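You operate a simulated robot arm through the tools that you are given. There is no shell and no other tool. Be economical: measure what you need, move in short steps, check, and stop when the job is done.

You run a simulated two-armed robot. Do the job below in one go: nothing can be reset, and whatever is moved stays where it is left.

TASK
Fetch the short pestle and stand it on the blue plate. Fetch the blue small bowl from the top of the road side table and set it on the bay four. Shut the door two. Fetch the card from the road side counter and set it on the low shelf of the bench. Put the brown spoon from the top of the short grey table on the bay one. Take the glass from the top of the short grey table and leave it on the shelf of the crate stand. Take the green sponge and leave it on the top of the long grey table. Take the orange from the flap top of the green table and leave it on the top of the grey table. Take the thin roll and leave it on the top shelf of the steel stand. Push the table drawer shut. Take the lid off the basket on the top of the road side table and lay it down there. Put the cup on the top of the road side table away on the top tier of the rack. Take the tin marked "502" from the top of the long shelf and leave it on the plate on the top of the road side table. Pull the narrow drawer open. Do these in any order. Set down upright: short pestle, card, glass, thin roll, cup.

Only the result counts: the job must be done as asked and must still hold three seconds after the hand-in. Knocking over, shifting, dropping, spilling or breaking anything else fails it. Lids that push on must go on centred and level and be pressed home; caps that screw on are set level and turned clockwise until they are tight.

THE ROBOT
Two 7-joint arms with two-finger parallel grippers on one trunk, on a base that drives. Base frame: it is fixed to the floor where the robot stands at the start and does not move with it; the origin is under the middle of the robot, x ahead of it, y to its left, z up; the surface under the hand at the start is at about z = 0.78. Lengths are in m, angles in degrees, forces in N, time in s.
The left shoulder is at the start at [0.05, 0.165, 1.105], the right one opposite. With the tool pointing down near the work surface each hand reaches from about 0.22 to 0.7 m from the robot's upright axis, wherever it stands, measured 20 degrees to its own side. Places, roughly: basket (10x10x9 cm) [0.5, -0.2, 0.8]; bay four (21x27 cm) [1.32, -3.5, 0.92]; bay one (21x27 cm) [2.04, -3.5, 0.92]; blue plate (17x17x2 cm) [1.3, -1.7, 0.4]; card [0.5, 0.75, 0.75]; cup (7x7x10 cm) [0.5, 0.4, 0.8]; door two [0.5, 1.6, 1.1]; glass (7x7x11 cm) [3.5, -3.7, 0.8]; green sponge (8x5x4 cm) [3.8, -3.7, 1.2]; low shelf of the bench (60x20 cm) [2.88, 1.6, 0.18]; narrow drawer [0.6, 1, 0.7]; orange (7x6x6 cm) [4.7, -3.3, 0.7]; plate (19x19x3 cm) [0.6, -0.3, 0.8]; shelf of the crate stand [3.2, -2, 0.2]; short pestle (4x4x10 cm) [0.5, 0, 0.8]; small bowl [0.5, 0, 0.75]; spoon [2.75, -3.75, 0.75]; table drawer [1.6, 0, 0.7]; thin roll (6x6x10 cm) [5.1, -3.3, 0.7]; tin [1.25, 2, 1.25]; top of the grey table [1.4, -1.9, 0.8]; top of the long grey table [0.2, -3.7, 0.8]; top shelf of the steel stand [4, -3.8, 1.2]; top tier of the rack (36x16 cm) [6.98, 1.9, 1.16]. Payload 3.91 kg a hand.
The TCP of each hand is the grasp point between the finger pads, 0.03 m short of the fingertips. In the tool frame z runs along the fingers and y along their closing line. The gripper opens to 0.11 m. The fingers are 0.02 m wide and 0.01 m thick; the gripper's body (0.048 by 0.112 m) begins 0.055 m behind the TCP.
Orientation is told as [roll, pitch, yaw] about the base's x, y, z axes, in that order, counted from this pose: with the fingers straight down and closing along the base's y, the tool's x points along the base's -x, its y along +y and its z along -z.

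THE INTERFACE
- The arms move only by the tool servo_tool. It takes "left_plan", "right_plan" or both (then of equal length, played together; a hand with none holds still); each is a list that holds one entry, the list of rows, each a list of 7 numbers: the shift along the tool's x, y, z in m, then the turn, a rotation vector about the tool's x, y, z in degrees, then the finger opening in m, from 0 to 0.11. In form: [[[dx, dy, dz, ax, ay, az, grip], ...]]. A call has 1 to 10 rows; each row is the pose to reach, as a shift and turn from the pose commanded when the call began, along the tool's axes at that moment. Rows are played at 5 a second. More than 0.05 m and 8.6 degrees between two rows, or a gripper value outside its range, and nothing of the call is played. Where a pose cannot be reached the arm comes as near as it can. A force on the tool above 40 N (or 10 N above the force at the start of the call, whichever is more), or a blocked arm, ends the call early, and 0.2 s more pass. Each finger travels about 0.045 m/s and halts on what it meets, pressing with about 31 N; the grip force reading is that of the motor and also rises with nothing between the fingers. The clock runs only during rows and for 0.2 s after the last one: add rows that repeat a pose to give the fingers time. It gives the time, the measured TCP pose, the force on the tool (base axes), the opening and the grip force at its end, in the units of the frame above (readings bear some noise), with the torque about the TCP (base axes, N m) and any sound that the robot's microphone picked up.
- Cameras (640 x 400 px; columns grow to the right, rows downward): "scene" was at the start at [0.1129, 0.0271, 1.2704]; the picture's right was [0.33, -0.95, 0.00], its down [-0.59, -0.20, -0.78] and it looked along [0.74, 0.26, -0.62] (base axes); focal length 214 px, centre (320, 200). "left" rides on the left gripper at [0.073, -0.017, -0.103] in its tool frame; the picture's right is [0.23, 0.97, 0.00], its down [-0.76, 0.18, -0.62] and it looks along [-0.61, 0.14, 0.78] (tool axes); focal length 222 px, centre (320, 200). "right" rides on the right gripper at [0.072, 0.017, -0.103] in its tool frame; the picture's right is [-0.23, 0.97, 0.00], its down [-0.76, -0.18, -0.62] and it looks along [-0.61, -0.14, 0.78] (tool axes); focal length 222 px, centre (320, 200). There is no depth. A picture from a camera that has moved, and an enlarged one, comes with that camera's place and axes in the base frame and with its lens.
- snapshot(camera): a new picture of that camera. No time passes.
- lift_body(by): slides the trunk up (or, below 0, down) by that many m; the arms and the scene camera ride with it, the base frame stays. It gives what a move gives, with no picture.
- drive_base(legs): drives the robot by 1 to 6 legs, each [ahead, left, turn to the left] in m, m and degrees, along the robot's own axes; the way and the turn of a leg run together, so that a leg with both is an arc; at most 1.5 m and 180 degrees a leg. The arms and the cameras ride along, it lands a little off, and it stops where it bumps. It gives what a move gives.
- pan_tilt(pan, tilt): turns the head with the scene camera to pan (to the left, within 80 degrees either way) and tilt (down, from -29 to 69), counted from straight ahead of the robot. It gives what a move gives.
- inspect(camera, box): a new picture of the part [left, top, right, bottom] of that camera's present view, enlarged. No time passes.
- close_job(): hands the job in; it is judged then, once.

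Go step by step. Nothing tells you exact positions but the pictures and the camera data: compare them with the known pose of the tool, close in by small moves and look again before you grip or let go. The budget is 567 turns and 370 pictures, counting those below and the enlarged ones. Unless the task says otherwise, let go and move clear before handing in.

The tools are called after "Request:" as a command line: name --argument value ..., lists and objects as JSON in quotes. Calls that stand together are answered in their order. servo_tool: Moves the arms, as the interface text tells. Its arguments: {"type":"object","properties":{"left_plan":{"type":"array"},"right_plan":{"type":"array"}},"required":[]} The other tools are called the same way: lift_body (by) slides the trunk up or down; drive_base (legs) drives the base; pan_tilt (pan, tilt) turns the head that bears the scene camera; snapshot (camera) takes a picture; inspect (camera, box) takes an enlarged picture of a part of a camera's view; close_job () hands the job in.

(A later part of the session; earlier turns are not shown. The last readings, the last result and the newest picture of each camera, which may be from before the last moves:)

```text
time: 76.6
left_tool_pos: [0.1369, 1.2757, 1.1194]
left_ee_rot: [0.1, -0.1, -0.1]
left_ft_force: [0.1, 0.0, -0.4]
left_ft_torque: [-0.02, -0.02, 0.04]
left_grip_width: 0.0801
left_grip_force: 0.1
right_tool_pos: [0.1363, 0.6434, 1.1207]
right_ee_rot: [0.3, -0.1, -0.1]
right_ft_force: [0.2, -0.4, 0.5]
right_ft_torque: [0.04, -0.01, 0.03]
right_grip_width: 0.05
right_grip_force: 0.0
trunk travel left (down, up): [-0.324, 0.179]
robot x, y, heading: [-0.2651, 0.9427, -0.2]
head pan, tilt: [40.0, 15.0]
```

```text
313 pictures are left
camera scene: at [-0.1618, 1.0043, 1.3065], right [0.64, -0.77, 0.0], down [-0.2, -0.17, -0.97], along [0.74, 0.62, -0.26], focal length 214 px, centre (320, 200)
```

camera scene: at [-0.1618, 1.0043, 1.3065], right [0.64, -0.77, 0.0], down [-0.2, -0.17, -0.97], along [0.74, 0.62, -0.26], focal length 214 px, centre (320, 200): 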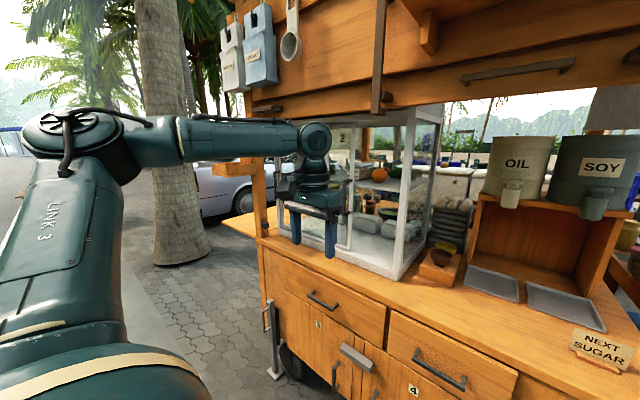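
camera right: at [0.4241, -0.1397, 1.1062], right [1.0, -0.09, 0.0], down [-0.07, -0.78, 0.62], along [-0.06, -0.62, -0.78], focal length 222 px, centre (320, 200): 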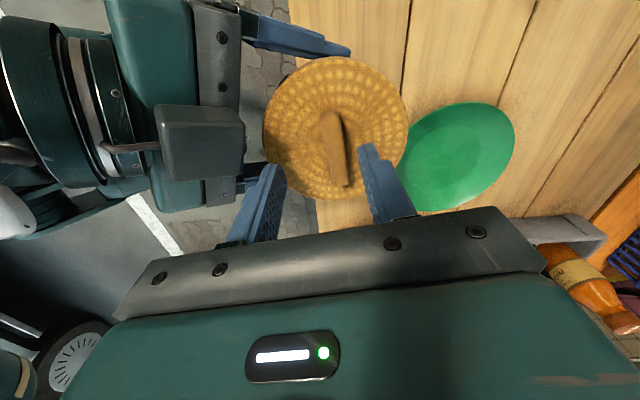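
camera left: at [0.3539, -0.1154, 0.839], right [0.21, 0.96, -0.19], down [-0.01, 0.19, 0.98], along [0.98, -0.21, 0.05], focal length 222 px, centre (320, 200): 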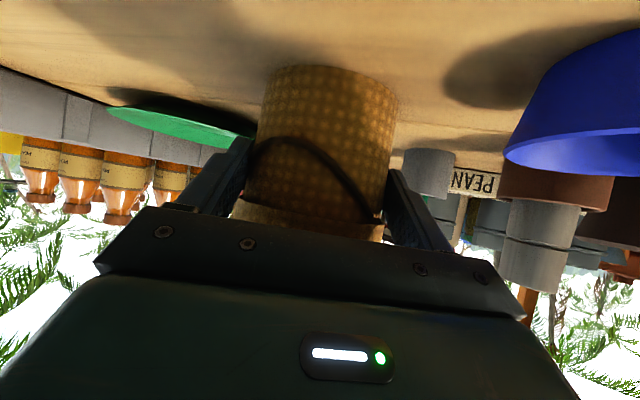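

Request:
pan_tilt --pan 5 --tilt 50

Request:
inspect --camera "scene" --box '[200, 70, 440, 220]'

```text
time: 77.6
left_tool_pos: [0.1351, 1.2753, 1.1188]
left_ee_rot: [0.0, 0.0, -0.3]
left_ft_force: [-0.6, 0.2, 0.3]
left_ft_torque: [0.01, 0.01, 0.03]
left_grip_width: 0.0803
left_grip_force: 0.0
right_tool_pos: [0.1361, 0.6444, 1.1206]
right_ee_rot: [0.3, -0.1, -0.1]
right_ft_force: [-0.4, 0.1, -0.3]
right_ft_torque: [0.02, 0.01, -0.01]
right_grip_width: 0.0501
right_grip_force: 0.1
trunk travel left (down, up): [-0.324, 0.179]
robot x, y, heading: [-0.2629, 0.9429, -0.0]
head pan, tilt: [5.0, 50.0]
```

```text
2.67 times, centred on (320, 145) of scene
camera zoom: at [-0.1568, 0.9511, 1.2529], right [0.09, -1.0, 0.0], down [-0.76, -0.07, -0.64], along [0.64, 0.06, -0.77], focal length 572 px, centre (320, 347)
```

zoom: 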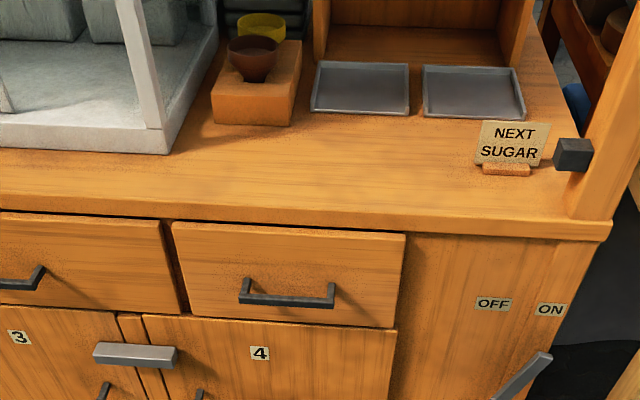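

Request:
snapshot --camera "left"

Request:
snapshot --camera "right"

```text
311 pictures are left
camera left: at [0.062, 1.258, 1.2221], right [-0.22, 0.97, 0.0], down [0.76, 0.18, 0.62], along [0.61, 0.14, -0.78], focal length 222 px, centre (320, 200)
```

left: 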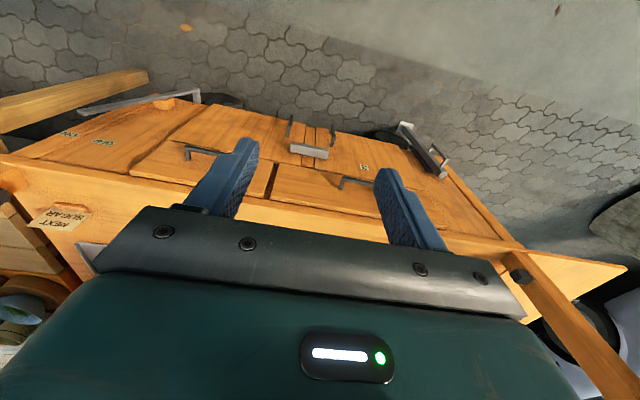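

```text
310 pictures are left
camera right: at [0.0628, 0.6601, 1.2235], right [0.23, 0.97, 0.0], down [0.76, -0.18, 0.62], along [0.61, -0.14, -0.78], focal length 222 px, centre (320, 200)
```

right: 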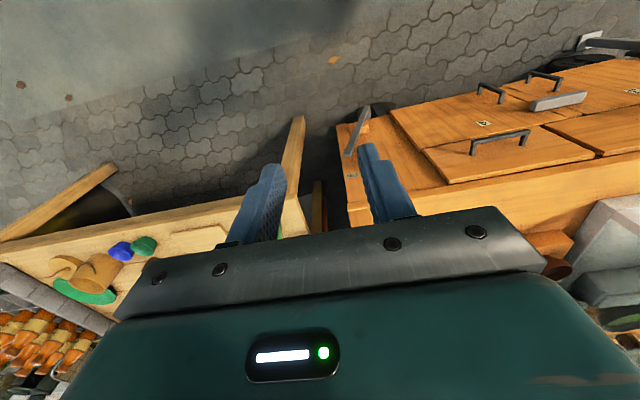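

Handle bar triangulated at [0.389,1.048,0.692]. I shift the base left and turn the right hand to point forward with vertical closing.

Request:
drive_base --legs '[[0, 0.25, 0]]'

Request:
servo_tool --right_plan '[[[-0.02, 0, 0, -4.949, -4.949, 4.949, 0.05], [-0.04, 0, 0, -9.9, -9.9, 9.9, 0.05], [-0.06, 0, 0, -14.85, -14.85, 14.85, 0.05], [-0.08, 0, 0, -19.8, -19.8, 19.8, 0.05], [-0.1, 0, 0, -24.74, -24.74, 24.74, 0.05], [-0.12, 0, 0, -29.69, -29.69, 29.69, 0.05], [-0.15, 0, 0, -34.64, -34.64, 34.64, 0.05]]]'

Request:
servo_tool --right_plan '[[[0, 0, 0, -4.949, -4.949, 4.949, 0.05], [0, 0, 0, -9.9, -9.9, 9.9, 0.05], [0, 0, 0, -14.85, -14.85, 14.85, 0.05], [0, 0, 0, -19.8, -19.8, 19.8, 0.05], [0, 0, 0, -24.74, -24.74, 24.74, 0.05], [0, 0, 0, -29.69, -29.69, 29.69, 0.05], [0, 0, 0, -34.64, -34.64, 34.64, 0.05]]]'

Request:
lift_body --by -0.3

```text
time: 80.4
left_tool_pos: [0.1351, 1.5269, 1.1194]
left_ee_rot: [0.0, -0.1, -0.1]
left_ft_force: [0.3, 0.0, 0.7]
left_ft_torque: [0.02, -0.01, -0.03]
left_grip_width: 0.08
left_grip_force: 0.0
right_tool_pos: [0.136, 0.8944, 1.1207]
right_ee_rot: [0.3, -0.1, -0.1]
right_ft_force: [-0.6, -0.7, -0.2]
right_ft_torque: [-0.01, -0.01, -0.01]
right_grip_width: 0.0503
right_grip_force: 0.0
trunk travel left (down, up): [-0.324, 0.179]
robot x, y, heading: [-0.2626, 1.1959, -0.1]
head pan, tilt: [5.0, 50.0]
```

```text
time: 82.0
left_tool_pos: [0.1354, 1.5257, 1.1202]
left_ee_rot: [0.1, -0.1, -0.1]
left_ft_force: [0.3, 0.7, -0.6]
left_ft_torque: [-0.01, -0.01, 0.03]
left_grip_width: 0.08
left_grip_force: 0.1
right_tool_pos: [0.2869, 0.8949, 1.1214]
right_ee_rot: [45.3, -19.4, -45.1]
right_ft_force: [-0.2, -0.1, -0.7]
right_ft_torque: [-0.01, 0.01, 0.02]
right_grip_width: 0.0498
right_grip_force: 0.1
trunk travel left (down, up): [-0.324, 0.179]
robot x, y, heading: [-0.2651, 1.1948, -0.1]
head pan, tilt: [5.0, 50.0]
```

```text
time: 83.6
left_tool_pos: [0.1348, 1.5264, 1.1195]
left_ee_rot: [-0.1, 0.0, -0.1]
left_ft_force: [0.7, 0.6, 0.0]
left_ft_torque: [0.01, 0.02, 0.03]
left_grip_width: 0.0801
left_grip_force: 0.1
right_tool_pos: [0.2878, 0.8937, 1.121]
right_ee_rot: [88.5, -1.4, -88.4]
right_ft_force: [0.1, 0.7, -0.4]
right_ft_torque: [-0.02, 0.02, 0.01]
right_grip_width: 0.0502
right_grip_force: 0.1
trunk travel left (down, up): [-0.324, 0.179]
robot x, y, heading: [-0.2665, 1.2007, -0.1]
head pan, tilt: [5.0, 50.0]
```

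```text
time: 86.6
left_tool_pos: [0.1358, 1.5269, 0.819]
left_ee_rot: [0.1, 0.0, -0.1]
left_ft_force: [-0.2, 0.2, -0.1]
left_ft_torque: [0.0, -0.05, 0.01]
left_grip_width: 0.08
left_grip_force: 0.1
right_tool_pos: [0.2872, 0.8948, 0.8214]
right_ee_rot: [88.4, -1.6, -88.3]
right_ft_force: [0.2, -0.4, 0.6]
right_ft_torque: [0.01, 0.0, 0.03]
right_grip_width: 0.0502
right_grip_force: 0.1
trunk travel left (down, up): [-0.024, 0.479]
robot x, y, heading: [-0.2661, 1.1969, -0.1]
head pan, tilt: [5.0, 50.0]
```

Request:
servo_tool --right_plan '[[[0.035, -0.03, 0, 0, 0, 0, 0.06], [0.075, -0.06, 0, 0, 0, 0, 0.06], [0.11, -0.09, 0, 0, 0, 0, 0.06], [0.153, -0.118, 0, 0, 0, 0, 0.06], [0.153, -0.129, 0.02, 0, 0, 0, 0.06], [0.153, -0.129, 0.043, 0, 0, 0, 0.06]]]'

Request:
snapshot --camera "right"

Request:
pan_tilt --pan -10 --tilt 35

Request:
inspect --camera "scene" --box '[240, 130, 440, 255]'

```text
refused: row 4 steps farther than a row can; nothing moved
```

```text
309 pictures are left
camera right: at [0.1812, 0.9644, 0.8385], right [0.03, -0.2, 0.98], down [-0.6, -0.78, -0.14], along [0.8, -0.59, -0.15], focal length 222 px, centre (320, 200)
```

right: 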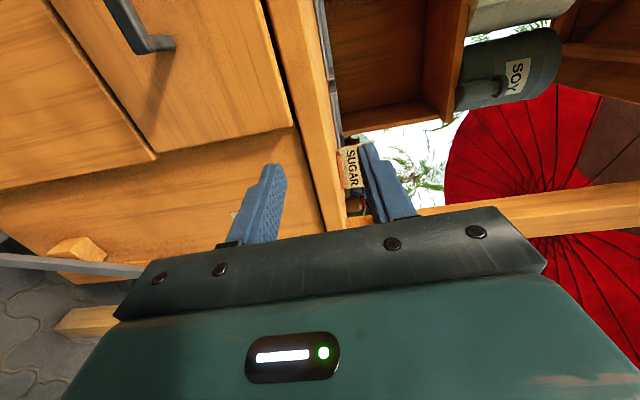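

```text
time: 87.4
left_tool_pos: [0.136, 1.5267, 0.8208]
left_ee_rot: [0.0, 0.0, -0.1]
left_ft_force: [-0.5, 0.4, 0.0]
left_ft_torque: [-0.01, -0.02, -0.01]
left_grip_width: 0.08
left_grip_force: 0.2
right_tool_pos: [0.2879, 0.8956, 0.8214]
right_ee_rot: [88.3, -1.5, -88.3]
right_ft_force: [0.1, 0.1, 0.3]
right_ft_torque: [0.0, -0.01, 0.0]
right_grip_width: 0.0501
right_grip_force: 0.2
trunk travel left (down, up): [-0.024, 0.479]
robot x, y, heading: [-0.265, 1.1966, -0.1]
head pan, tilt: [-10.0, 35.0]
```

```text
3.20 times, centred on (340, 192) of scene
camera zoom: at [-0.1465, 1.1797, 0.9745], right [-0.17, -0.98, 0.0], down [-0.57, 0.1, -0.82], along [0.81, -0.14, -0.57], focal length 686 px, centre (256, 224)
```

zoom: 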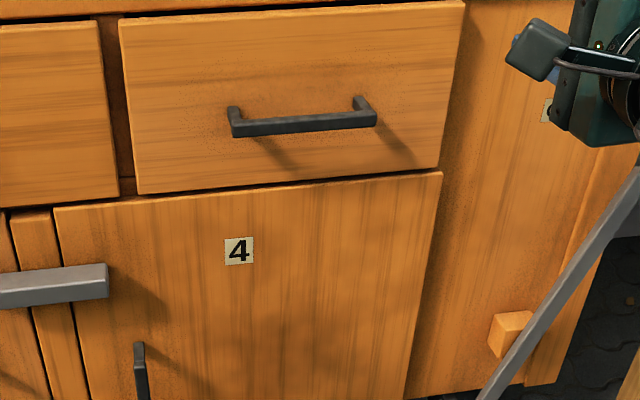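

Request:
servo_tool --right_plan '[[[0.035, -0.03, 0, 0, 0, 0, 0.06], [0.07, -0.06, 0, 0, 0, 0, 0.06], [0.105, -0.09, 0, 0, 0, 0, 0.06], [0.14, -0.115, 0, 0, 0, 0, 0.06], [0.151, -0.126, 0.02, 0, 0, 0, 0.06], [0.151, -0.126, 0.043, 0, 0, 0, 0.06]]]'

Request:
snapshot --camera "right"

Request:
inspect --camera "scene" --box '[240, 130, 440, 255]'

```text
time: 88.4
left_tool_pos: [0.1354, 1.5245, 0.8189]
left_ee_rot: [0.0, -0.1, -0.1]
left_ft_force: [0.1, 1.5, -0.1]
left_ft_torque: [0.01, -0.01, -0.03]
left_grip_width: 0.0801
left_grip_force: 0.0
right_tool_pos: [0.2782, 0.8834, 0.6979]
right_ee_rot: [90.5, -27.0, -92.9]
right_ft_force: [0.1, 0.6, 0.1]
right_ft_torque: [0.0, -0.01, 0.01]
right_grip_width: 0.0599
right_grip_force: 0.0
right hand out of reach, approached as far as the arm can: row 1, 2, 3, 4, 5
trunk travel left (down, up): [-0.024, 0.479]
robot x, y, heading: [-0.267, 1.1958, 0.1]
head pan, tilt: [-10.0, 35.0]
stopped in row 5 (right hand): the arm was blocked; the commanded pose is now the measured one
```

```text
307 pictures are left
camera right: at [0.1791, 0.9598, 0.6792], right [0.0, 0.24, 0.97], down [-0.66, -0.73, 0.18], along [0.75, -0.64, 0.16], focal length 222 px, centre (320, 200)
```

right: 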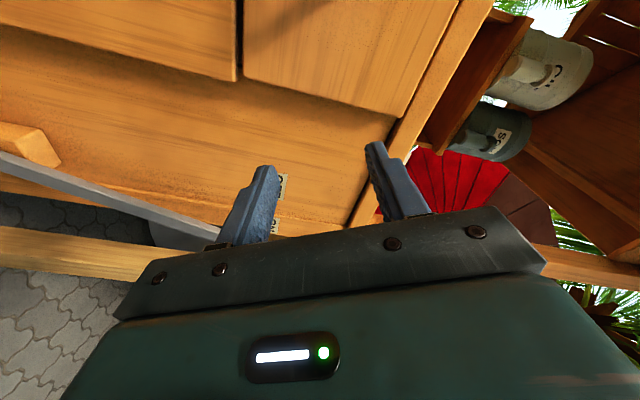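

```text
3.20 times, centred on (340, 192) of scene
camera zoom: at [-0.1466, 1.1789, 0.974], right [-0.17, -0.98, 0.0], down [-0.56, 0.1, -0.82], along [0.81, -0.14, -0.57], focal length 686 px, centre (256, 224)
```

zoom: 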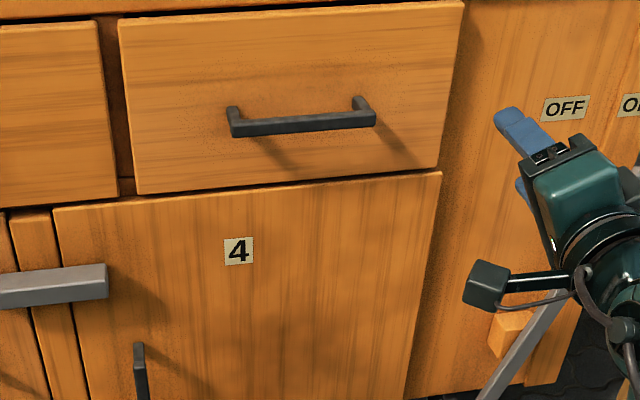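

The arm is at its limit there; I restore the wrist and use the base for sideways motion instead.

Request:
servo_tool --right_plan '[[[0, 0.02, -0.01, 0, 0, 7, 0.06], [0, 0.04, -0.01, 0, 0, 14, 0.06], [-0.01, 0.06, 0, 0, 0, 20, 0.06], [-0.01, 0.08, 0, 0, 0, 27, 0.06]]]'

Request:
drive_base --legs '[[0, 0.16, 0]]'

Request:
snapshot --camera "scene"

```text
time: 89.0
left_tool_pos: [0.134, 1.526, 0.8184]
left_ee_rot: [0.0, -0.1, 0.0]
left_ft_force: [0.2, -0.1, -0.2]
left_ft_torque: [0.04, -0.06, -0.01]
left_grip_width: 0.08
left_grip_force: 0.1
right_tool_pos: [0.2616, 0.8411, 0.7408]
right_ee_rot: [90.3, -31.0, -97.3]
right_ft_force: [0.2, 0.7, -0.1]
right_ft_torque: [0.02, 0.03, 0.03]
right_grip_width: 0.06
right_grip_force: 0.1
trunk travel left (down, up): [-0.024, 0.479]
robot x, y, heading: [-0.2641, 1.2009, 0.3]
head pan, tilt: [-10.0, 35.0]
stopped in row 2 (right hand): the arm was blocked; the commanded pose is now the measured one
```

```text
time: 91.0
left_tool_pos: [0.1357, 1.6838, 0.8199]
left_ee_rot: [0.1, 0.0, -0.1]
left_ft_force: [0.2, 0.2, 0.3]
left_ft_torque: [-0.01, 0.0, -0.01]
left_grip_width: 0.0798
left_grip_force: 0.0
right_tool_pos: [0.2606, 1.0004, 0.74]
right_ee_rot: [90.3, -31.0, -97.3]
right_ft_force: [-1.0, 0.1, 0.5]
right_ft_torque: [0.0, 0.02, -0.02]
right_grip_width: 0.06
right_grip_force: 0.1
trunk travel left (down, up): [-0.024, 0.479]
robot x, y, heading: [-0.2643, 1.3526, 0.0]
head pan, tilt: [-10.0, 35.0]
```

```text
305 pictures are left
camera scene: at [-0.1461, 1.3375, 0.9745], right [-0.17, -0.98, 0.0], down [-0.57, 0.1, -0.82], along [0.81, -0.14, -0.57], focal length 214 px, centre (320, 200)
```

scene: 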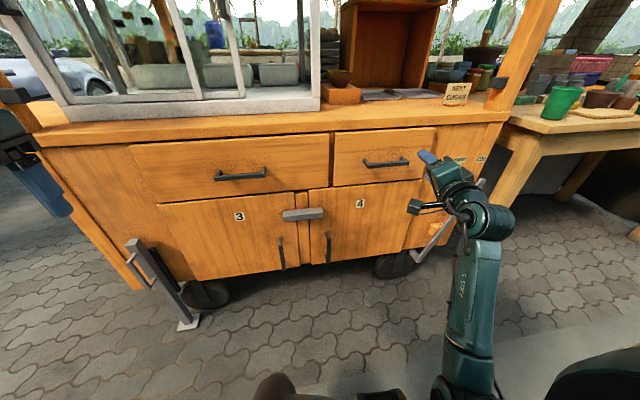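

Raise the trunk for elbow clearance, then straighten the wrist into a 45° forward-down grip.

Request:
lift_body --by 0.2

Request:
servo_tool --right_plan '[[[0, 0, 0, -0.5, 1.8, 7.7, 0.06], [0, 0, 0, -1, 3.6, 15.5, 0.06], [0, 0, 0, -1.5, 5.3, 23.2, 0.06], [0, 0, 0, -1.97, 7.1, 30.9, 0.06]]]'

Request:
servo_tool --right_plan '[[[0, 0, 0, 7.5, 0, 0, 0.06], [0, 0, 0, 15, 0, 0, 0.06], [0, 0, 0, 22.5, 0, 0, 0.06], [0, 0, 0, 30, 0, 0, 0.06], [0, 0, 0, 37.5, 0, 0, 0.06], [0, 0, 0, 45, 0, 0, 0.06]]]'

Request:
snapshot --camera "scene"

```text
time: 93.2
left_tool_pos: [0.1347, 1.6853, 1.0193]
left_ee_rot: [0.0, 0.0, 0.0]
left_ft_force: [-0.3, 0.9, -0.6]
left_ft_torque: [0.02, -0.05, 0.0]
left_grip_width: 0.08
left_grip_force: 0.0
right_tool_pos: [0.2606, 1.0, 0.9426]
right_ee_rot: [90.4, -31.0, -97.3]
right_ft_force: [-0.1, 0.2, -0.3]
right_ft_torque: [-0.01, 0.02, 0.04]
right_grip_width: 0.06
right_grip_force: 0.0
trunk travel left (down, up): [-0.224, 0.279]
robot x, y, heading: [-0.269, 1.3557, -0.3]
head pan, tilt: [-10.0, 35.0]
```

```text
time: 94.2
left_tool_pos: [0.1353, 1.685, 1.0197]
left_ee_rot: [0.1, 0.0, -0.1]
left_ft_force: [0.5, 0.8, -0.1]
left_ft_torque: [0.0, 0.01, -0.03]
left_grip_width: 0.0801
left_grip_force: 0.0
right_tool_pos: [0.2609, 0.9997, 0.9413]
right_ee_rot: [90.3, -0.1, -89.9]
right_ft_force: [-0.9, 0.5, -0.4]
right_ft_torque: [-0.01, 0.02, 0.0]
right_grip_width: 0.0598
right_grip_force: 0.0
trunk travel left (down, up): [-0.224, 0.279]
robot x, y, heading: [-0.2671, 1.3493, 0.0]
head pan, tilt: [-10.0, 35.0]
```

```text
time: 95.6
left_tool_pos: [0.1353, 1.6858, 1.0184]
left_ee_rot: [0.0, -0.1, 0.0]
left_ft_force: [0.7, 1.0, -0.2]
left_ft_torque: [0.02, 0.01, -0.01]
left_grip_width: 0.0801
left_grip_force: 0.1
right_tool_pos: [0.261, 1.0011, 0.9416]
right_ee_rot: [45.3, -0.2, -89.9]
right_ft_force: [0.0, -0.3, -0.1]
right_ft_torque: [0.0, 0.03, 0.0]
right_grip_width: 0.0598
right_grip_force: 0.0
trunk travel left (down, up): [-0.224, 0.279]
robot x, y, heading: [-0.2636, 1.3532, -0.0]
head pan, tilt: [-10.0, 35.0]
```

```text
304 pictures are left
camera scene: at [-0.1464, 1.3388, 1.1745], right [-0.17, -0.98, 0.0], down [-0.56, 0.1, -0.82], along [0.81, -0.14, -0.57], focal length 214 px, centre (320, 200)
```

scene: 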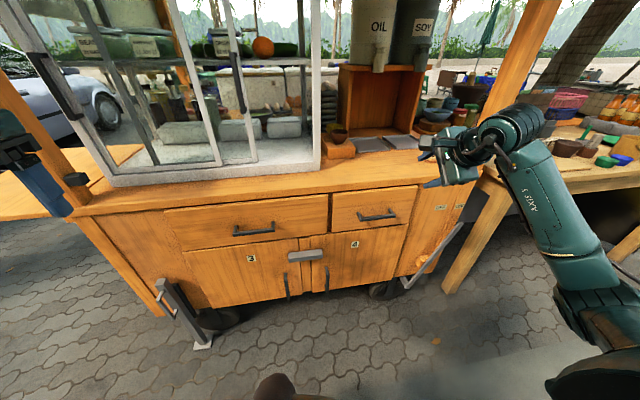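

Request:
servo_tool --right_plan '[[[0.01, -0.017, 0.035, 0, 0, 0, 0.05], [0.02, -0.034, 0.07, 0, 0, 0, 0.05], [0.03, -0.051, 0.105, 0, 0, 0, 0.05], [0.04, -0.068, 0.14, 0, 0, 0, 0.05], [0.045, -0.084, 0.1775, 0, 0, 0, 0.04]]]'

Request:
snapshot --camera "right"

Request:
inspect --camera "scene" --box '[300, 150, 460, 250]'

```text
time: 96.8
left_tool_pos: [0.1352, 1.6857, 1.0196]
left_ee_rot: [0.0, 0.0, -0.1]
left_ft_force: [0.0, 0.2, 0.1]
left_ft_torque: [-0.02, 0.0, -0.02]
left_grip_width: 0.0801
left_grip_force: 0.0
right_tool_pos: [0.3278, 1.0448, 0.7557]
right_ee_rot: [45.3, -0.2, -89.9]
right_ft_force: [0.3, 0.1, 0.3]
right_ft_torque: [0.02, 0.01, -0.01]
right_grip_width: 0.04
right_grip_force: 0.1
trunk travel left (down, up): [-0.224, 0.279]
robot x, y, heading: [-0.2675, 1.3534, 0.0]
head pan, tilt: [-10.0, 35.0]
```

```text
303 pictures are left
camera right: at [0.2652, 1.1171, 0.8401], right [0.69, -0.22, 0.69], down [-0.57, -0.76, 0.31], along [0.46, -0.61, -0.65], focal length 222 px, centre (320, 200)
```

right: 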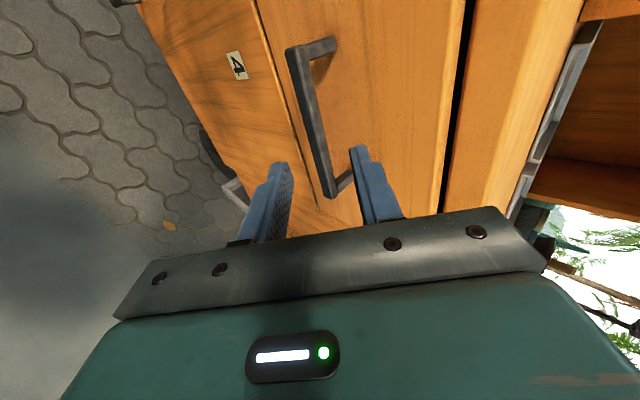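

```text
4.00 times, centred on (380, 200) of scene
camera zoom: at [-0.1463, 1.3387, 1.1746], right [-0.17, -0.98, 0.0], down [-0.56, 0.1, -0.82], along [0.81, -0.14, -0.57], focal length 858 px, centre (80, 200)
```

zoom: 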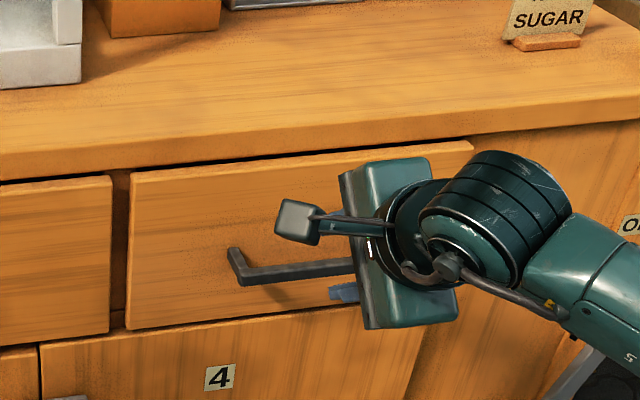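

Request:
servo_tool --right_plan '[[[0.0, -0.003, 0.03, 0, 0, 0, 0.035], [0.0, -0.005, 0.055, 0, 0, 0, 0.035], [0.0, -0.005, 0.072, 0, 0, 0, 0.035], [0, -0.005, 0.0827, 0, 0, 0, 0.035]]]'

Request:
snapshot --camera "right"

```text
time: 97.8
left_tool_pos: [0.1314, 1.685, 1.0212]
left_ee_rot: [-0.1, -0.2, -0.2]
left_ft_force: [-0.6, -0.4, -0.2]
left_ft_torque: [-0.02, -0.02, 0.0]
left_grip_width: 0.0801
left_grip_force: 0.1
right_tool_pos: [0.3767, 1.0457, 0.7027]
right_ee_rot: [45.7, -0.2, -89.8]
right_ft_force: [-32.3, 1.3, 16.9]
right_ft_torque: [0.0, -0.53, 0.04]
right_grip_width: 0.0292
right_grip_force: 0.0
trunk travel left (down, up): [-0.224, 0.279]
robot x, y, heading: [-0.2633, 1.358, -0.2]
head pan, tilt: [-10.0, 35.0]
stopped in row 4 (right hand): the force on the tool passed its limit at 50 N (the readings are from after the stop); the commanded pose is now the measured one
```

```text
301 pictures are left
camera right: at [0.3143, 1.1178, 0.7872], right [0.68, -0.22, 0.7], down [-0.57, -0.76, 0.31], along [0.46, -0.61, -0.65], focal length 222 px, centre (320, 200)
```

right: 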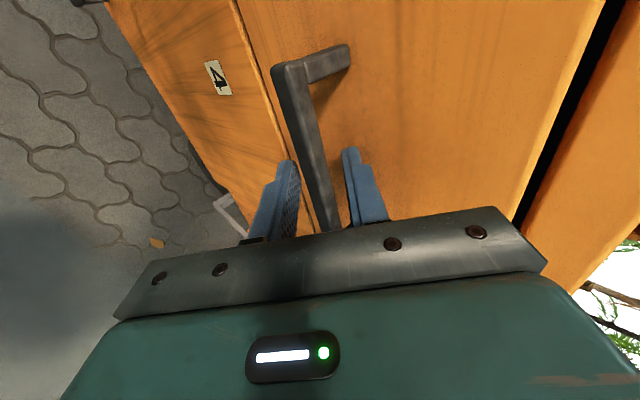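

Request:
servo_tool --right_plan '[[[0.0, 0, -0.006, 0, 0, 0, 0.03], [0, 0, -0.006, 0, 0, 0, 0.015], [0, 0, -0.006, 0, 0, 0, 0.0], [0, 0, -0.006, 0, 0, 0, 0.0], [0, 0, -0.006, 0, 0, 0, 0.0]]]'

Request:
snapshot --camera "right"

```text
time: 99.0
left_tool_pos: [0.1361, 1.6845, 1.0191]
left_ee_rot: [0.0, 0.0, -0.2]
left_ft_force: [0.2, -0.2, -0.7]
left_ft_torque: [0.0, 0.01, 0.01]
left_grip_width: 0.0799
left_grip_force: 0.0
right_tool_pos: [0.3751, 1.0446, 0.7019]
right_ee_rot: [45.4, -0.1, -90.0]
right_ft_force: [2.9, -0.7, -2.4]
right_ft_torque: [0.3, 0.13, -1.06]
right_grip_width: 0.0173
right_grip_force: 44.5
trunk travel left (down, up): [-0.224, 0.279]
robot x, y, heading: [-0.2657, 1.3559, -0.1]
head pan, tilt: [-10.0, 35.0]
```

```text
300 pictures are left
camera right: at [0.3136, 1.117, 0.7867], right [0.68, -0.23, 0.69], down [-0.57, -0.76, 0.31], along [0.46, -0.61, -0.65], focal length 222 px, centre (320, 200)
```

right: 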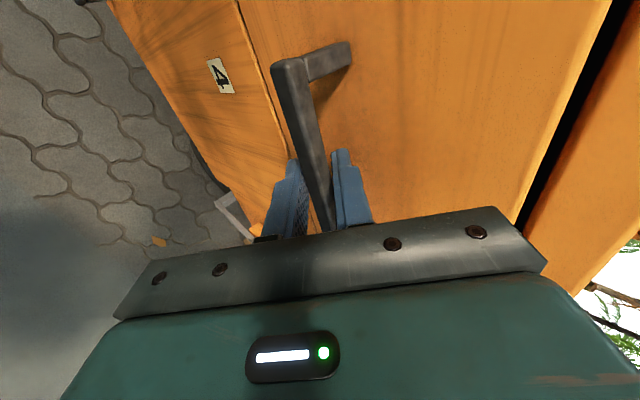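

Request:
drive_base --legs '[[-0.2, 0, 0]]'

Request:
snapshot --camera "scene"

```text
time: 100.6
left_tool_pos: [-0.0662, 1.6848, 1.0188]
left_ee_rot: [0.0, 0.0, -0.1]
left_ft_force: [0.8, -0.4, 0.5]
left_ft_torque: [-0.01, 0.0, 0.02]
left_grip_width: 0.0799
left_grip_force: 0.0
right_tool_pos: [0.1757, 1.0456, 0.7034]
right_ee_rot: [45.4, 0.0, -89.9]
right_ft_force: [0.4, -4.8, -4.1]
right_ft_torque: [0.66, 0.1, -0.64]
right_grip_width: 0.0172
right_grip_force: 45.0
trunk travel left (down, up): [-0.224, 0.279]
robot x, y, heading: [-0.4682, 1.354, -0.2]
head pan, tilt: [-10.0, 35.0]
```

```text
299 pictures are left
camera scene: at [-0.348, 1.3382, 1.1745], right [-0.17, -0.98, 0.0], down [-0.57, 0.1, -0.82], along [0.81, -0.14, -0.57], focal length 214 px, centre (320, 200)
```

scene: 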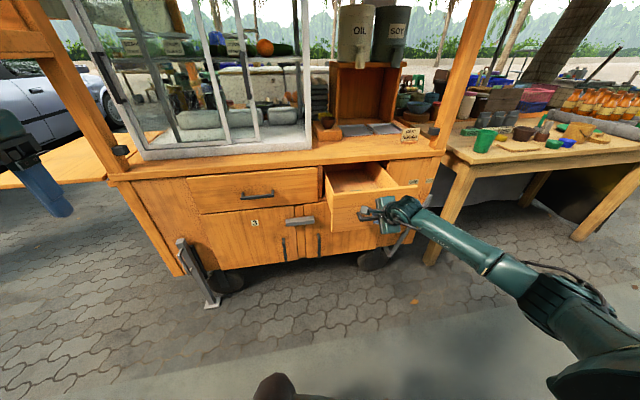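

Request:
drive_base --legs '[[-0.04, 0, 0]]'

Request:
inspect --camera "scene" --box '[240, 120, 480, 270]'

```text
time: 101.5
left_tool_pos: [-0.1052, 1.6844, 1.0189]
left_ee_rot: [0.0, 0.0, 0.0]
left_ft_force: [0.1, -0.2, -0.5]
left_ft_torque: [-0.03, 0.05, 0.0]
left_grip_width: 0.0801
left_grip_force: 0.1
right_tool_pos: [0.1344, 1.0447, 0.7018]
right_ee_rot: [45.3, -0.1, -90.0]
right_ft_force: [-1.1, 0.4, -1.4]
right_ft_torque: [1.04, 0.12, -0.44]
right_grip_width: 0.0174
right_grip_force: 45.1
trunk travel left (down, up): [-0.224, 0.279]
robot x, y, heading: [-0.5037, 1.3542, -0.1]
head pan, tilt: [-10.0, 35.0]
```

```text
2.67 times, centred on (360, 195) of scene
camera zoom: at [-0.3878, 1.3386, 1.1745], right [-0.18, -0.98, 0.0], down [-0.56, 0.1, -0.82], along [0.81, -0.14, -0.57], focal length 572 px, centre (213, 213)
```

zoom: 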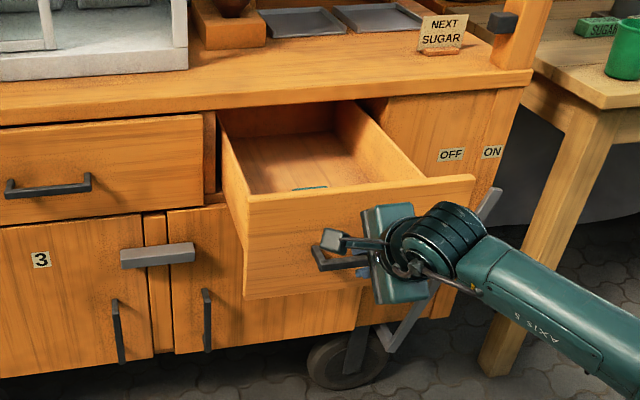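

Request:
servo_tool --right_plan '[[[0, 0, 0, 0, 0, 0, 0.025], [0, 0, 0, 0, 0, 0, 0.04], [0, 0, 0, 0, 0, 0, 0.04], [0, 0, -0.03, 0, 0, 0, 0.04], [0, 0, -0.07, 0, 0, 0, 0.04], [0, 0, -0.11, 0, 0, 0, 0.04], [0, 0.03, -0.14, 0, 0, 0, 0.04], [0, 0.06, -0.17, 0, 0, 0, 0.04]]]'

Request:
lift_body --by 0.1

Request:
pan_tilt --pan 25 --tilt 5

Request:
snapshot --camera "scene"

```text
time: 103.3
left_tool_pos: [-0.1068, 1.6858, 1.0193]
left_ee_rot: [0.0, 0.0, -0.1]
left_ft_force: [0.1, 0.4, -0.1]
left_ft_torque: [0.02, 0.01, 0.04]
left_grip_width: 0.08
left_grip_force: 0.0
right_tool_pos: [0.0549, 1.0457, 0.8623]
right_ee_rot: [45.3, -0.1, -90.0]
right_ft_force: [-0.2, -0.1, -0.1]
right_ft_torque: [0.03, 0.0, -0.01]
right_grip_width: 0.04
right_grip_force: 0.1
trunk travel left (down, up): [-0.224, 0.279]
robot x, y, heading: [-0.5011, 1.3565, -0.2]
head pan, tilt: [-10.0, 35.0]
```

```text
time: 104.6
left_tool_pos: [-0.1062, 1.6856, 1.1197]
left_ee_rot: [0.0, 0.0, -0.1]
left_ft_force: [0.7, 0.2, 0.0]
left_ft_torque: [0.01, 0.0, -0.02]
left_grip_width: 0.08
left_grip_force: 0.0
right_tool_pos: [0.0556, 1.0456, 0.9642]
right_ee_rot: [45.3, -0.1, -90.0]
right_ft_force: [-0.1, -0.1, 0.0]
right_ft_torque: [0.05, -0.01, 0.03]
right_grip_width: 0.04
right_grip_force: 0.0
trunk travel left (down, up): [-0.324, 0.179]
robot x, y, heading: [-0.5067, 1.3545, -0.1]
head pan, tilt: [-10.0, 35.0]
```

```text
time: 105.6
left_tool_pos: [-0.1055, 1.6849, 1.1207]
left_ee_rot: [-0.1, 0.0, -0.1]
left_ft_force: [0.6, 0.2, 0.1]
left_ft_torque: [0.03, 0.02, -0.02]
left_grip_width: 0.08
left_grip_force: 0.1
right_tool_pos: [0.0564, 1.046, 0.9633]
right_ee_rot: [45.5, -0.1, -90.1]
right_ft_force: [0.1, 0.0, 1.0]
right_ft_torque: [0.01, 0.03, 0.02]
right_grip_width: 0.04
right_grip_force: 0.0
trunk travel left (down, up): [-0.324, 0.179]
robot x, y, heading: [-0.5099, 1.3569, -0.1]
head pan, tilt: [25.0, 5.0]
```

```text
297 pictures are left
camera scene: at [-0.3913, 1.3929, 1.3227], right [0.42, -0.91, 0.0], down [-0.08, -0.04, -1.0], along [0.9, 0.42, -0.09], focal length 214 px, centre (320, 200)
```

scene: 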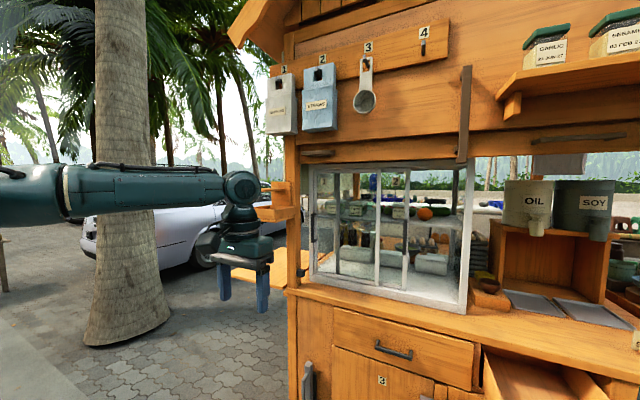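

Request:
inspect --camera "scene" --box '[280, 140, 500, 320]'

Request:
snapshot --camera "left"

```text
2.22 times, centred on (390, 230) of scene
camera zoom: at [-0.3913, 1.3929, 1.3227], right [0.42, -0.91, 0.0], down [-0.08, -0.04, -1.0], along [0.9, 0.42, -0.09], focal length 477 px, centre (164, 133)
```

zoom: 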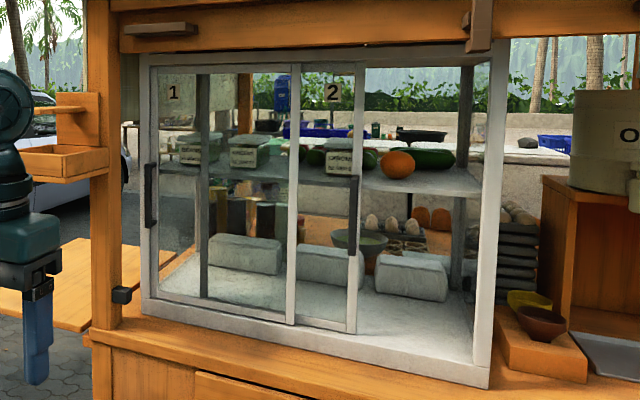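

```text
295 pictures are left
camera left: at [-0.1793, 1.6679, 1.2221], right [-0.22, 0.97, 0.0], down [0.76, 0.18, 0.62], along [0.61, 0.14, -0.78], focal length 222 px, centre (320, 200)
```

left: 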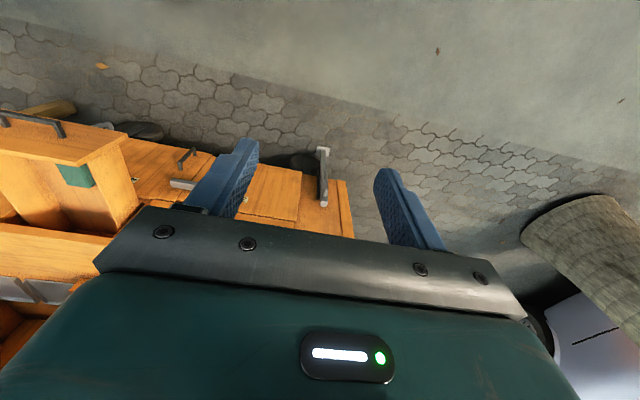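

Door two is a sliding glass pane with a vertical handle, to be slid to the right (−y). I position the base and right hand to push its handle.

Request:
servo_tool --right_plan '[[[0, 0.035, -0.035, 0, 0, 0, 0.0], [0, 0.07, -0.07, 0, 0, 0, 0.0], [0, 0.106, -0.106, 0, 0, 0, 0.0], [0, 0.106, -0.106, 0, 0, 0, 0.0]]]'

Request:
drive_base --legs '[[0, 0.42, 0], [0.3, 0, 0]]'

Request:
pan_tilt --pan -20 --tilt 15

Request:
snapshot --camera "scene"

Request:
snapshot --camera "right"

```text
refused: row 3 steps farther than a row can; nothing moved
```

```text
time: 111.5
left_tool_pos: [0.1952, 2.1038, 1.1185]
left_ee_rot: [0.0, 0.1, -0.1]
left_ft_force: [-1.0, 0.1, -0.1]
left_ft_torque: [0.01, -0.04, 0.02]
left_grip_width: 0.0798
left_grip_force: 0.1
right_tool_pos: [0.3559, 1.4636, 0.9635]
right_ee_rot: [45.3, -0.2, -89.9]
right_ft_force: [-0.3, -0.1, 0.0]
right_ft_torque: [-0.01, -0.02, -0.02]
right_grip_width: 0.04
right_grip_force: 0.0
trunk travel left (down, up): [-0.324, 0.179]
robot x, y, heading: [-0.2038, 1.773, 0.2]
head pan, tilt: [25.0, 5.0]
```

```text
time: 112.6
left_tool_pos: [0.1942, 2.1044, 1.1195]
left_ee_rot: [0.0, -0.1, -0.1]
left_ft_force: [-0.2, 0.2, 0.1]
left_ft_torque: [0.04, -0.01, 0.01]
left_grip_width: 0.0799
left_grip_force: 0.0
right_tool_pos: [0.355, 1.4638, 0.9624]
right_ee_rot: [45.3, -0.1, -89.9]
right_ft_force: [-0.5, -0.8, 0.5]
right_ft_torque: [-0.03, -0.02, 0.0]
right_grip_width: 0.0399
right_grip_force: 0.2
trunk travel left (down, up): [-0.324, 0.179]
robot x, y, heading: [-0.2079, 1.7727, -0.0]
head pan, tilt: [-20.0, 15.0]
```

```text
294 pictures are left
camera scene: at [-0.0867, 1.7406, 1.3066], right [-0.34, -0.94, 0.0], down [-0.24, 0.09, -0.97], along [0.91, -0.33, -0.26], focal length 214 px, centre (320, 200)
```

scene: 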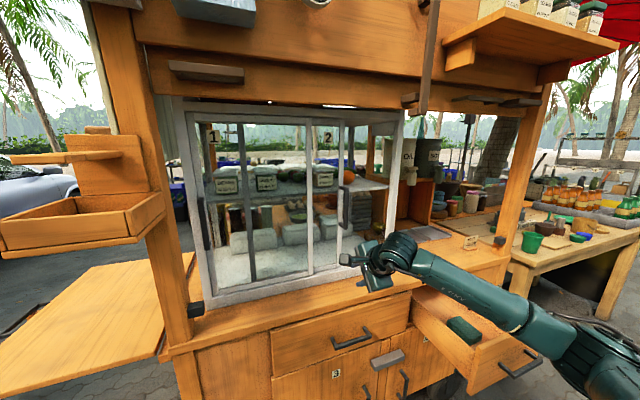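

```text
293 pictures are left
camera right: at [0.2934, 1.5364, 1.0476], right [0.68, -0.22, 0.69], down [-0.57, -0.76, 0.31], along [0.46, -0.61, -0.65], focal length 222 px, centre (320, 200)
```

right: 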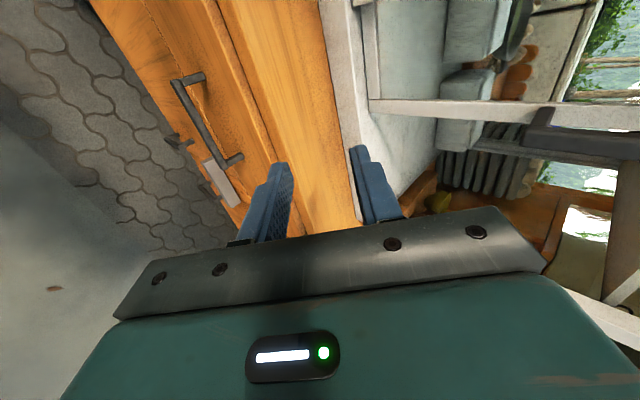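

Request:
servo_tool --right_plan '[[[0.006, 0.03, -0.03, 0, 0, 0, 0.02], [0.012, 0.06, -0.06, 0, 0, 0, 0.0], [0.014, 0.09, -0.09, 0, 0, 0, 0.0], [0.014, 0.1008, -0.1008, 0, 0, 0, 0.0], [0.014, 0.125, -0.076, 0, 0, 0, 0.0], [0.014, 0.15, -0.051, 0, 0, 0, 0.0], [0.014, 0.167, -0.034, 0, 0, 0, 0.0]]]'

Request:
inspect --camera "scene" --box '[260, 130, 420, 260]'

Request:
snapshot --camera "right"

```text
time: 114.2
left_tool_pos: [0.1937, 2.104, 1.1187]
left_ee_rot: [0.0, 0.0, 0.0]
left_ft_force: [0.4, 0.5, -0.2]
left_ft_torque: [0.02, 0.0, -0.01]
left_grip_width: 0.08
left_grip_force: 0.0
right_tool_pos: [0.4502, 1.4794, 1.1072]
right_ee_rot: [45.4, -0.2, -89.9]
right_ft_force: [0.8, 0.0, -0.6]
right_ft_torque: [0.0, 0.0, 0.01]
right_grip_width: 0.0
right_grip_force: 31.2
trunk travel left (down, up): [-0.324, 0.179]
robot x, y, heading: [-0.2069, 1.7741, -0.1]
head pan, tilt: [-20.0, 15.0]
```

```text
3.08 times, centred on (340, 195) of scene
camera zoom: at [-0.0865, 1.7407, 1.3065], right [-0.34, -0.94, 0.0], down [-0.24, 0.09, -0.97], along [0.91, -0.33, -0.26], focal length 660 px, centre (258, 215)
```

zoom: 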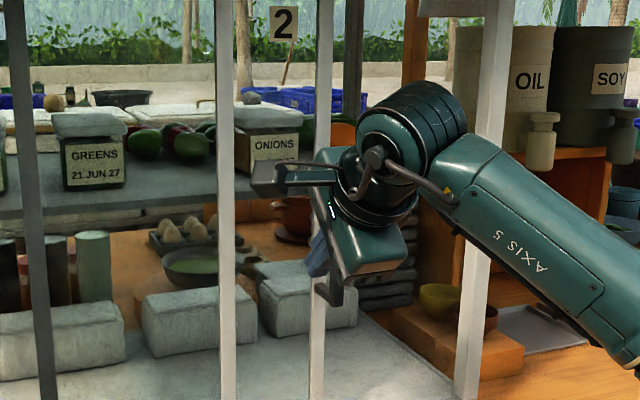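

```text
291 pictures are left
camera right: at [0.3877, 1.5515, 1.191], right [0.68, -0.22, 0.69], down [-0.57, -0.76, 0.31], along [0.46, -0.61, -0.65], focal length 222 px, centre (320, 200)
```

right: 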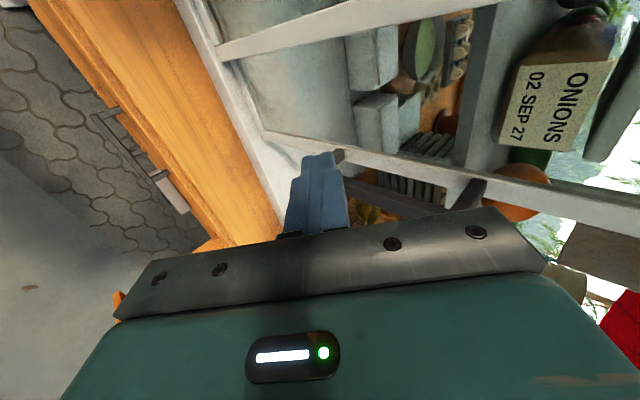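

Request:
servo_tool --right_plan '[[[0, 0.006, 0.006, 0, 0, 0, 0.0], [-0.01, 0.006, 0.006, 0, 0, 0, 0.0], [-0.025, 0.006, 0.006, 0, 0, 0, 0.0], [-0.045, 0.006, 0.006, 0, 0, 0, 0.0], [-0.065, 0.006, 0.006, 0, 0, 0, 0.0]]]'

Request:
snapshot --camera "right"

Request:
inspect --camera "scene" --box '[260, 130, 420, 260]'

```text
time: 115.4
left_tool_pos: [0.193, 2.1024, 1.1194]
left_ee_rot: [0.0, 0.0, -0.1]
left_ft_force: [0.5, 0.5, 0.0]
left_ft_torque: [0.03, 0.02, 0.02]
left_grip_width: 0.08
left_grip_force: 0.1
right_tool_pos: [0.4577, 1.4149, 1.1064]
right_ee_rot: [45.5, -0.1, -89.9]
right_ft_force: [0.3, 0.3, 0.5]
right_ft_torque: [-0.01, 0.02, -0.02]
right_grip_width: 0.0
right_grip_force: 30.9
trunk travel left (down, up): [-0.324, 0.179]
robot x, y, heading: [-0.2095, 1.7714, -0.0]
head pan, tilt: [-20.0, 15.0]
```

```text
290 pictures are left
camera right: at [0.3947, 1.4856, 1.191], right [0.68, -0.22, 0.69], down [-0.57, -0.76, 0.31], along [0.46, -0.61, -0.65], focal length 222 px, centre (320, 200)
```

right: 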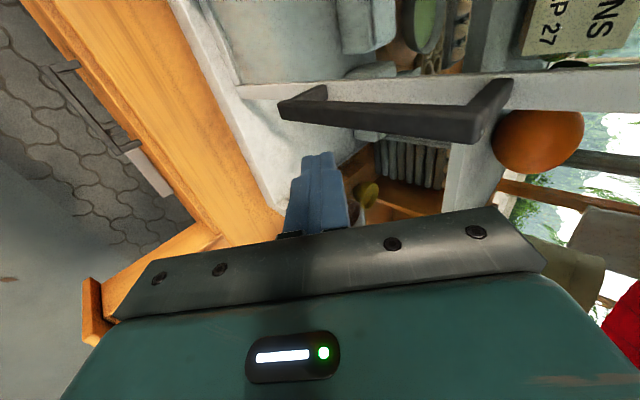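

```text
3.08 times, centred on (340, 195) of scene
camera zoom: at [-0.0868, 1.7404, 1.3066], right [-0.34, -0.94, 0.0], down [-0.24, 0.09, -0.97], along [0.91, -0.33, -0.26], focal length 660 px, centre (258, 215)
```

zoom: 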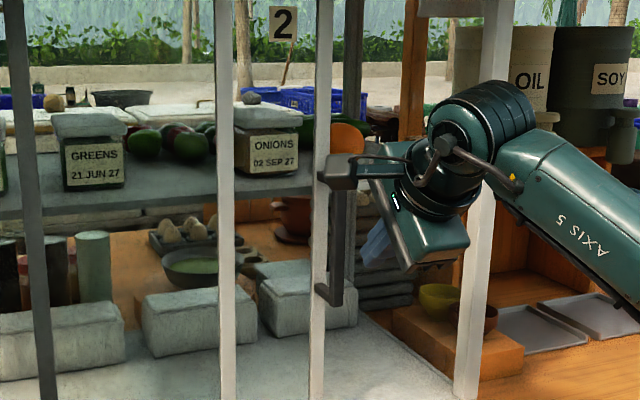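

Request:
servo_tool --right_plan '[[[0.03, -0.01, -0.01, 0, 0, 0, 0.0], [0.065, -0.01, -0.01, 0, 0, 0, 0.0], [0.067, 0.005, 0.005, 0, 0, 0, 0.0], [0.067, 0.02, 0.02, 0, 0, 0, 0.0], [0.05, 0.02, 0.02, 0, 0, 0, 0.0], [0.035, 0.02, 0.02, 0, 0, 0, 0.0], [0.02, 0.02, 0.02, 0, 0, 0, 0.0]]]'

Request:
snapshot --camera "right"

Request:
inspect --camera "scene" --box '[260, 130, 420, 260]'

```text
time: 117.0
left_tool_pos: [0.1935, 2.1033, 1.119]
left_ee_rot: [-0.1, 0.0, -0.1]
left_ft_force: [0.1, -0.5, 0.4]
left_ft_torque: [-0.03, 0.02, 0.01]
left_grip_width: 0.08
left_grip_force: 0.1
right_tool_pos: [0.485, 1.4324, 1.1077]
right_ee_rot: [45.4, -0.1, -90.0]
right_ft_force: [-0.9, -0.8, -1.2]
right_ft_torque: [0.04, 0.0, 0.0]
right_grip_width: 0.0
right_grip_force: 31.3
trunk travel left (down, up): [-0.324, 0.179]
robot x, y, heading: [-0.2071, 1.7737, 0.0]
head pan, tilt: [-20.0, 15.0]
```

```text
288 pictures are left
camera right: at [0.4231, 1.5052, 1.1917], right [0.68, -0.22, 0.69], down [-0.57, -0.76, 0.31], along [0.46, -0.61, -0.65], focal length 222 px, centre (320, 200)
```

right: 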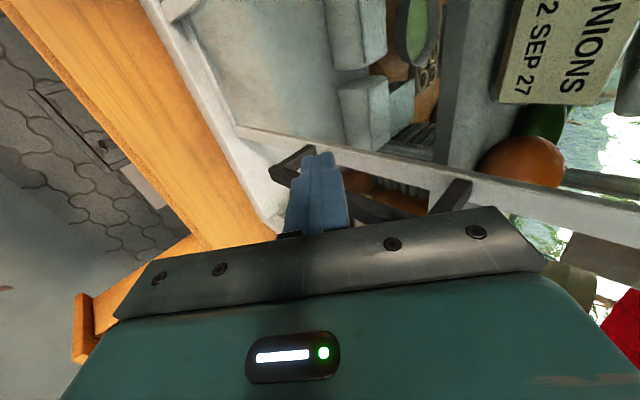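

```text
3.08 times, centred on (340, 195) of scene
camera zoom: at [-0.0868, 1.7403, 1.3066], right [-0.34, -0.94, 0.0], down [-0.24, 0.09, -0.97], along [0.91, -0.33, -0.26], focal length 660 px, centre (258, 215)
```

zoom: 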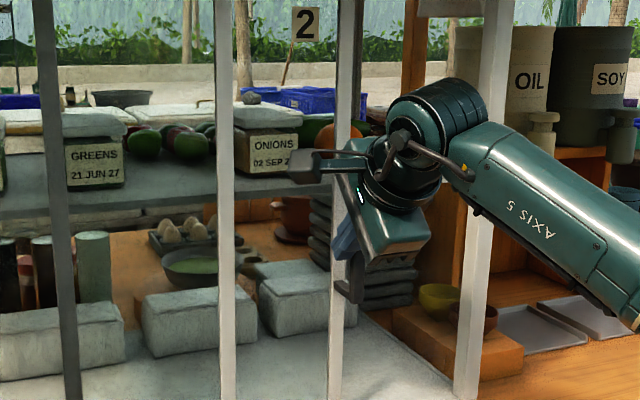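

The door slides with the handle. I continue by driving right, then finish with the arm.

Request:
drive_base --legs '[[0, -0.11, 0]]'

Request:
inspect --camera "scene" --box '[220, 110, 440, 260]'

```text
time: 118.7
left_tool_pos: [0.1939, 1.9939, 1.1188]
left_ee_rot: [0.0, 0.1, -0.1]
left_ft_force: [0.0, 0.4, -0.4]
left_ft_torque: [0.02, 0.03, -0.02]
left_grip_width: 0.0803
left_grip_force: 0.1
right_tool_pos: [0.4848, 1.3231, 1.1071]
right_ee_rot: [45.3, 0.0, -90.1]
right_ft_force: [-0.5, -0.2, 0.9]
right_ft_torque: [0.01, 0.04, 0.0]
right_grip_width: 0.0002
right_grip_force: 31.1
trunk travel left (down, up): [-0.324, 0.179]
robot x, y, heading: [-0.2076, 1.6661, 0.0]
head pan, tilt: [-20.0, 15.0]
```

```text
2.67 times, centred on (330, 185) of scene
camera zoom: at [-0.0869, 1.6298, 1.3065], right [-0.34, -0.94, 0.0], down [-0.24, 0.09, -0.97], along [0.91, -0.33, -0.26], focal length 572 px, centre (293, 240)
```

zoom: 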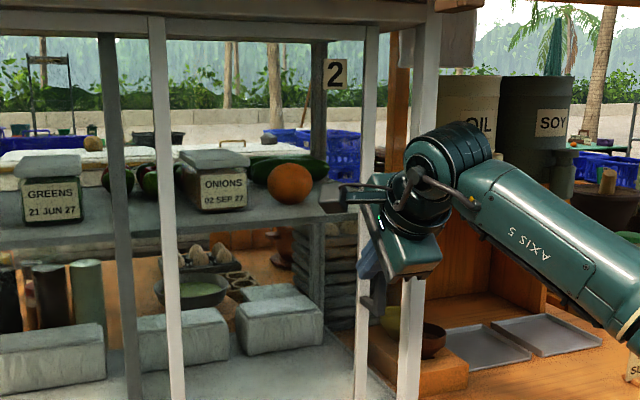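

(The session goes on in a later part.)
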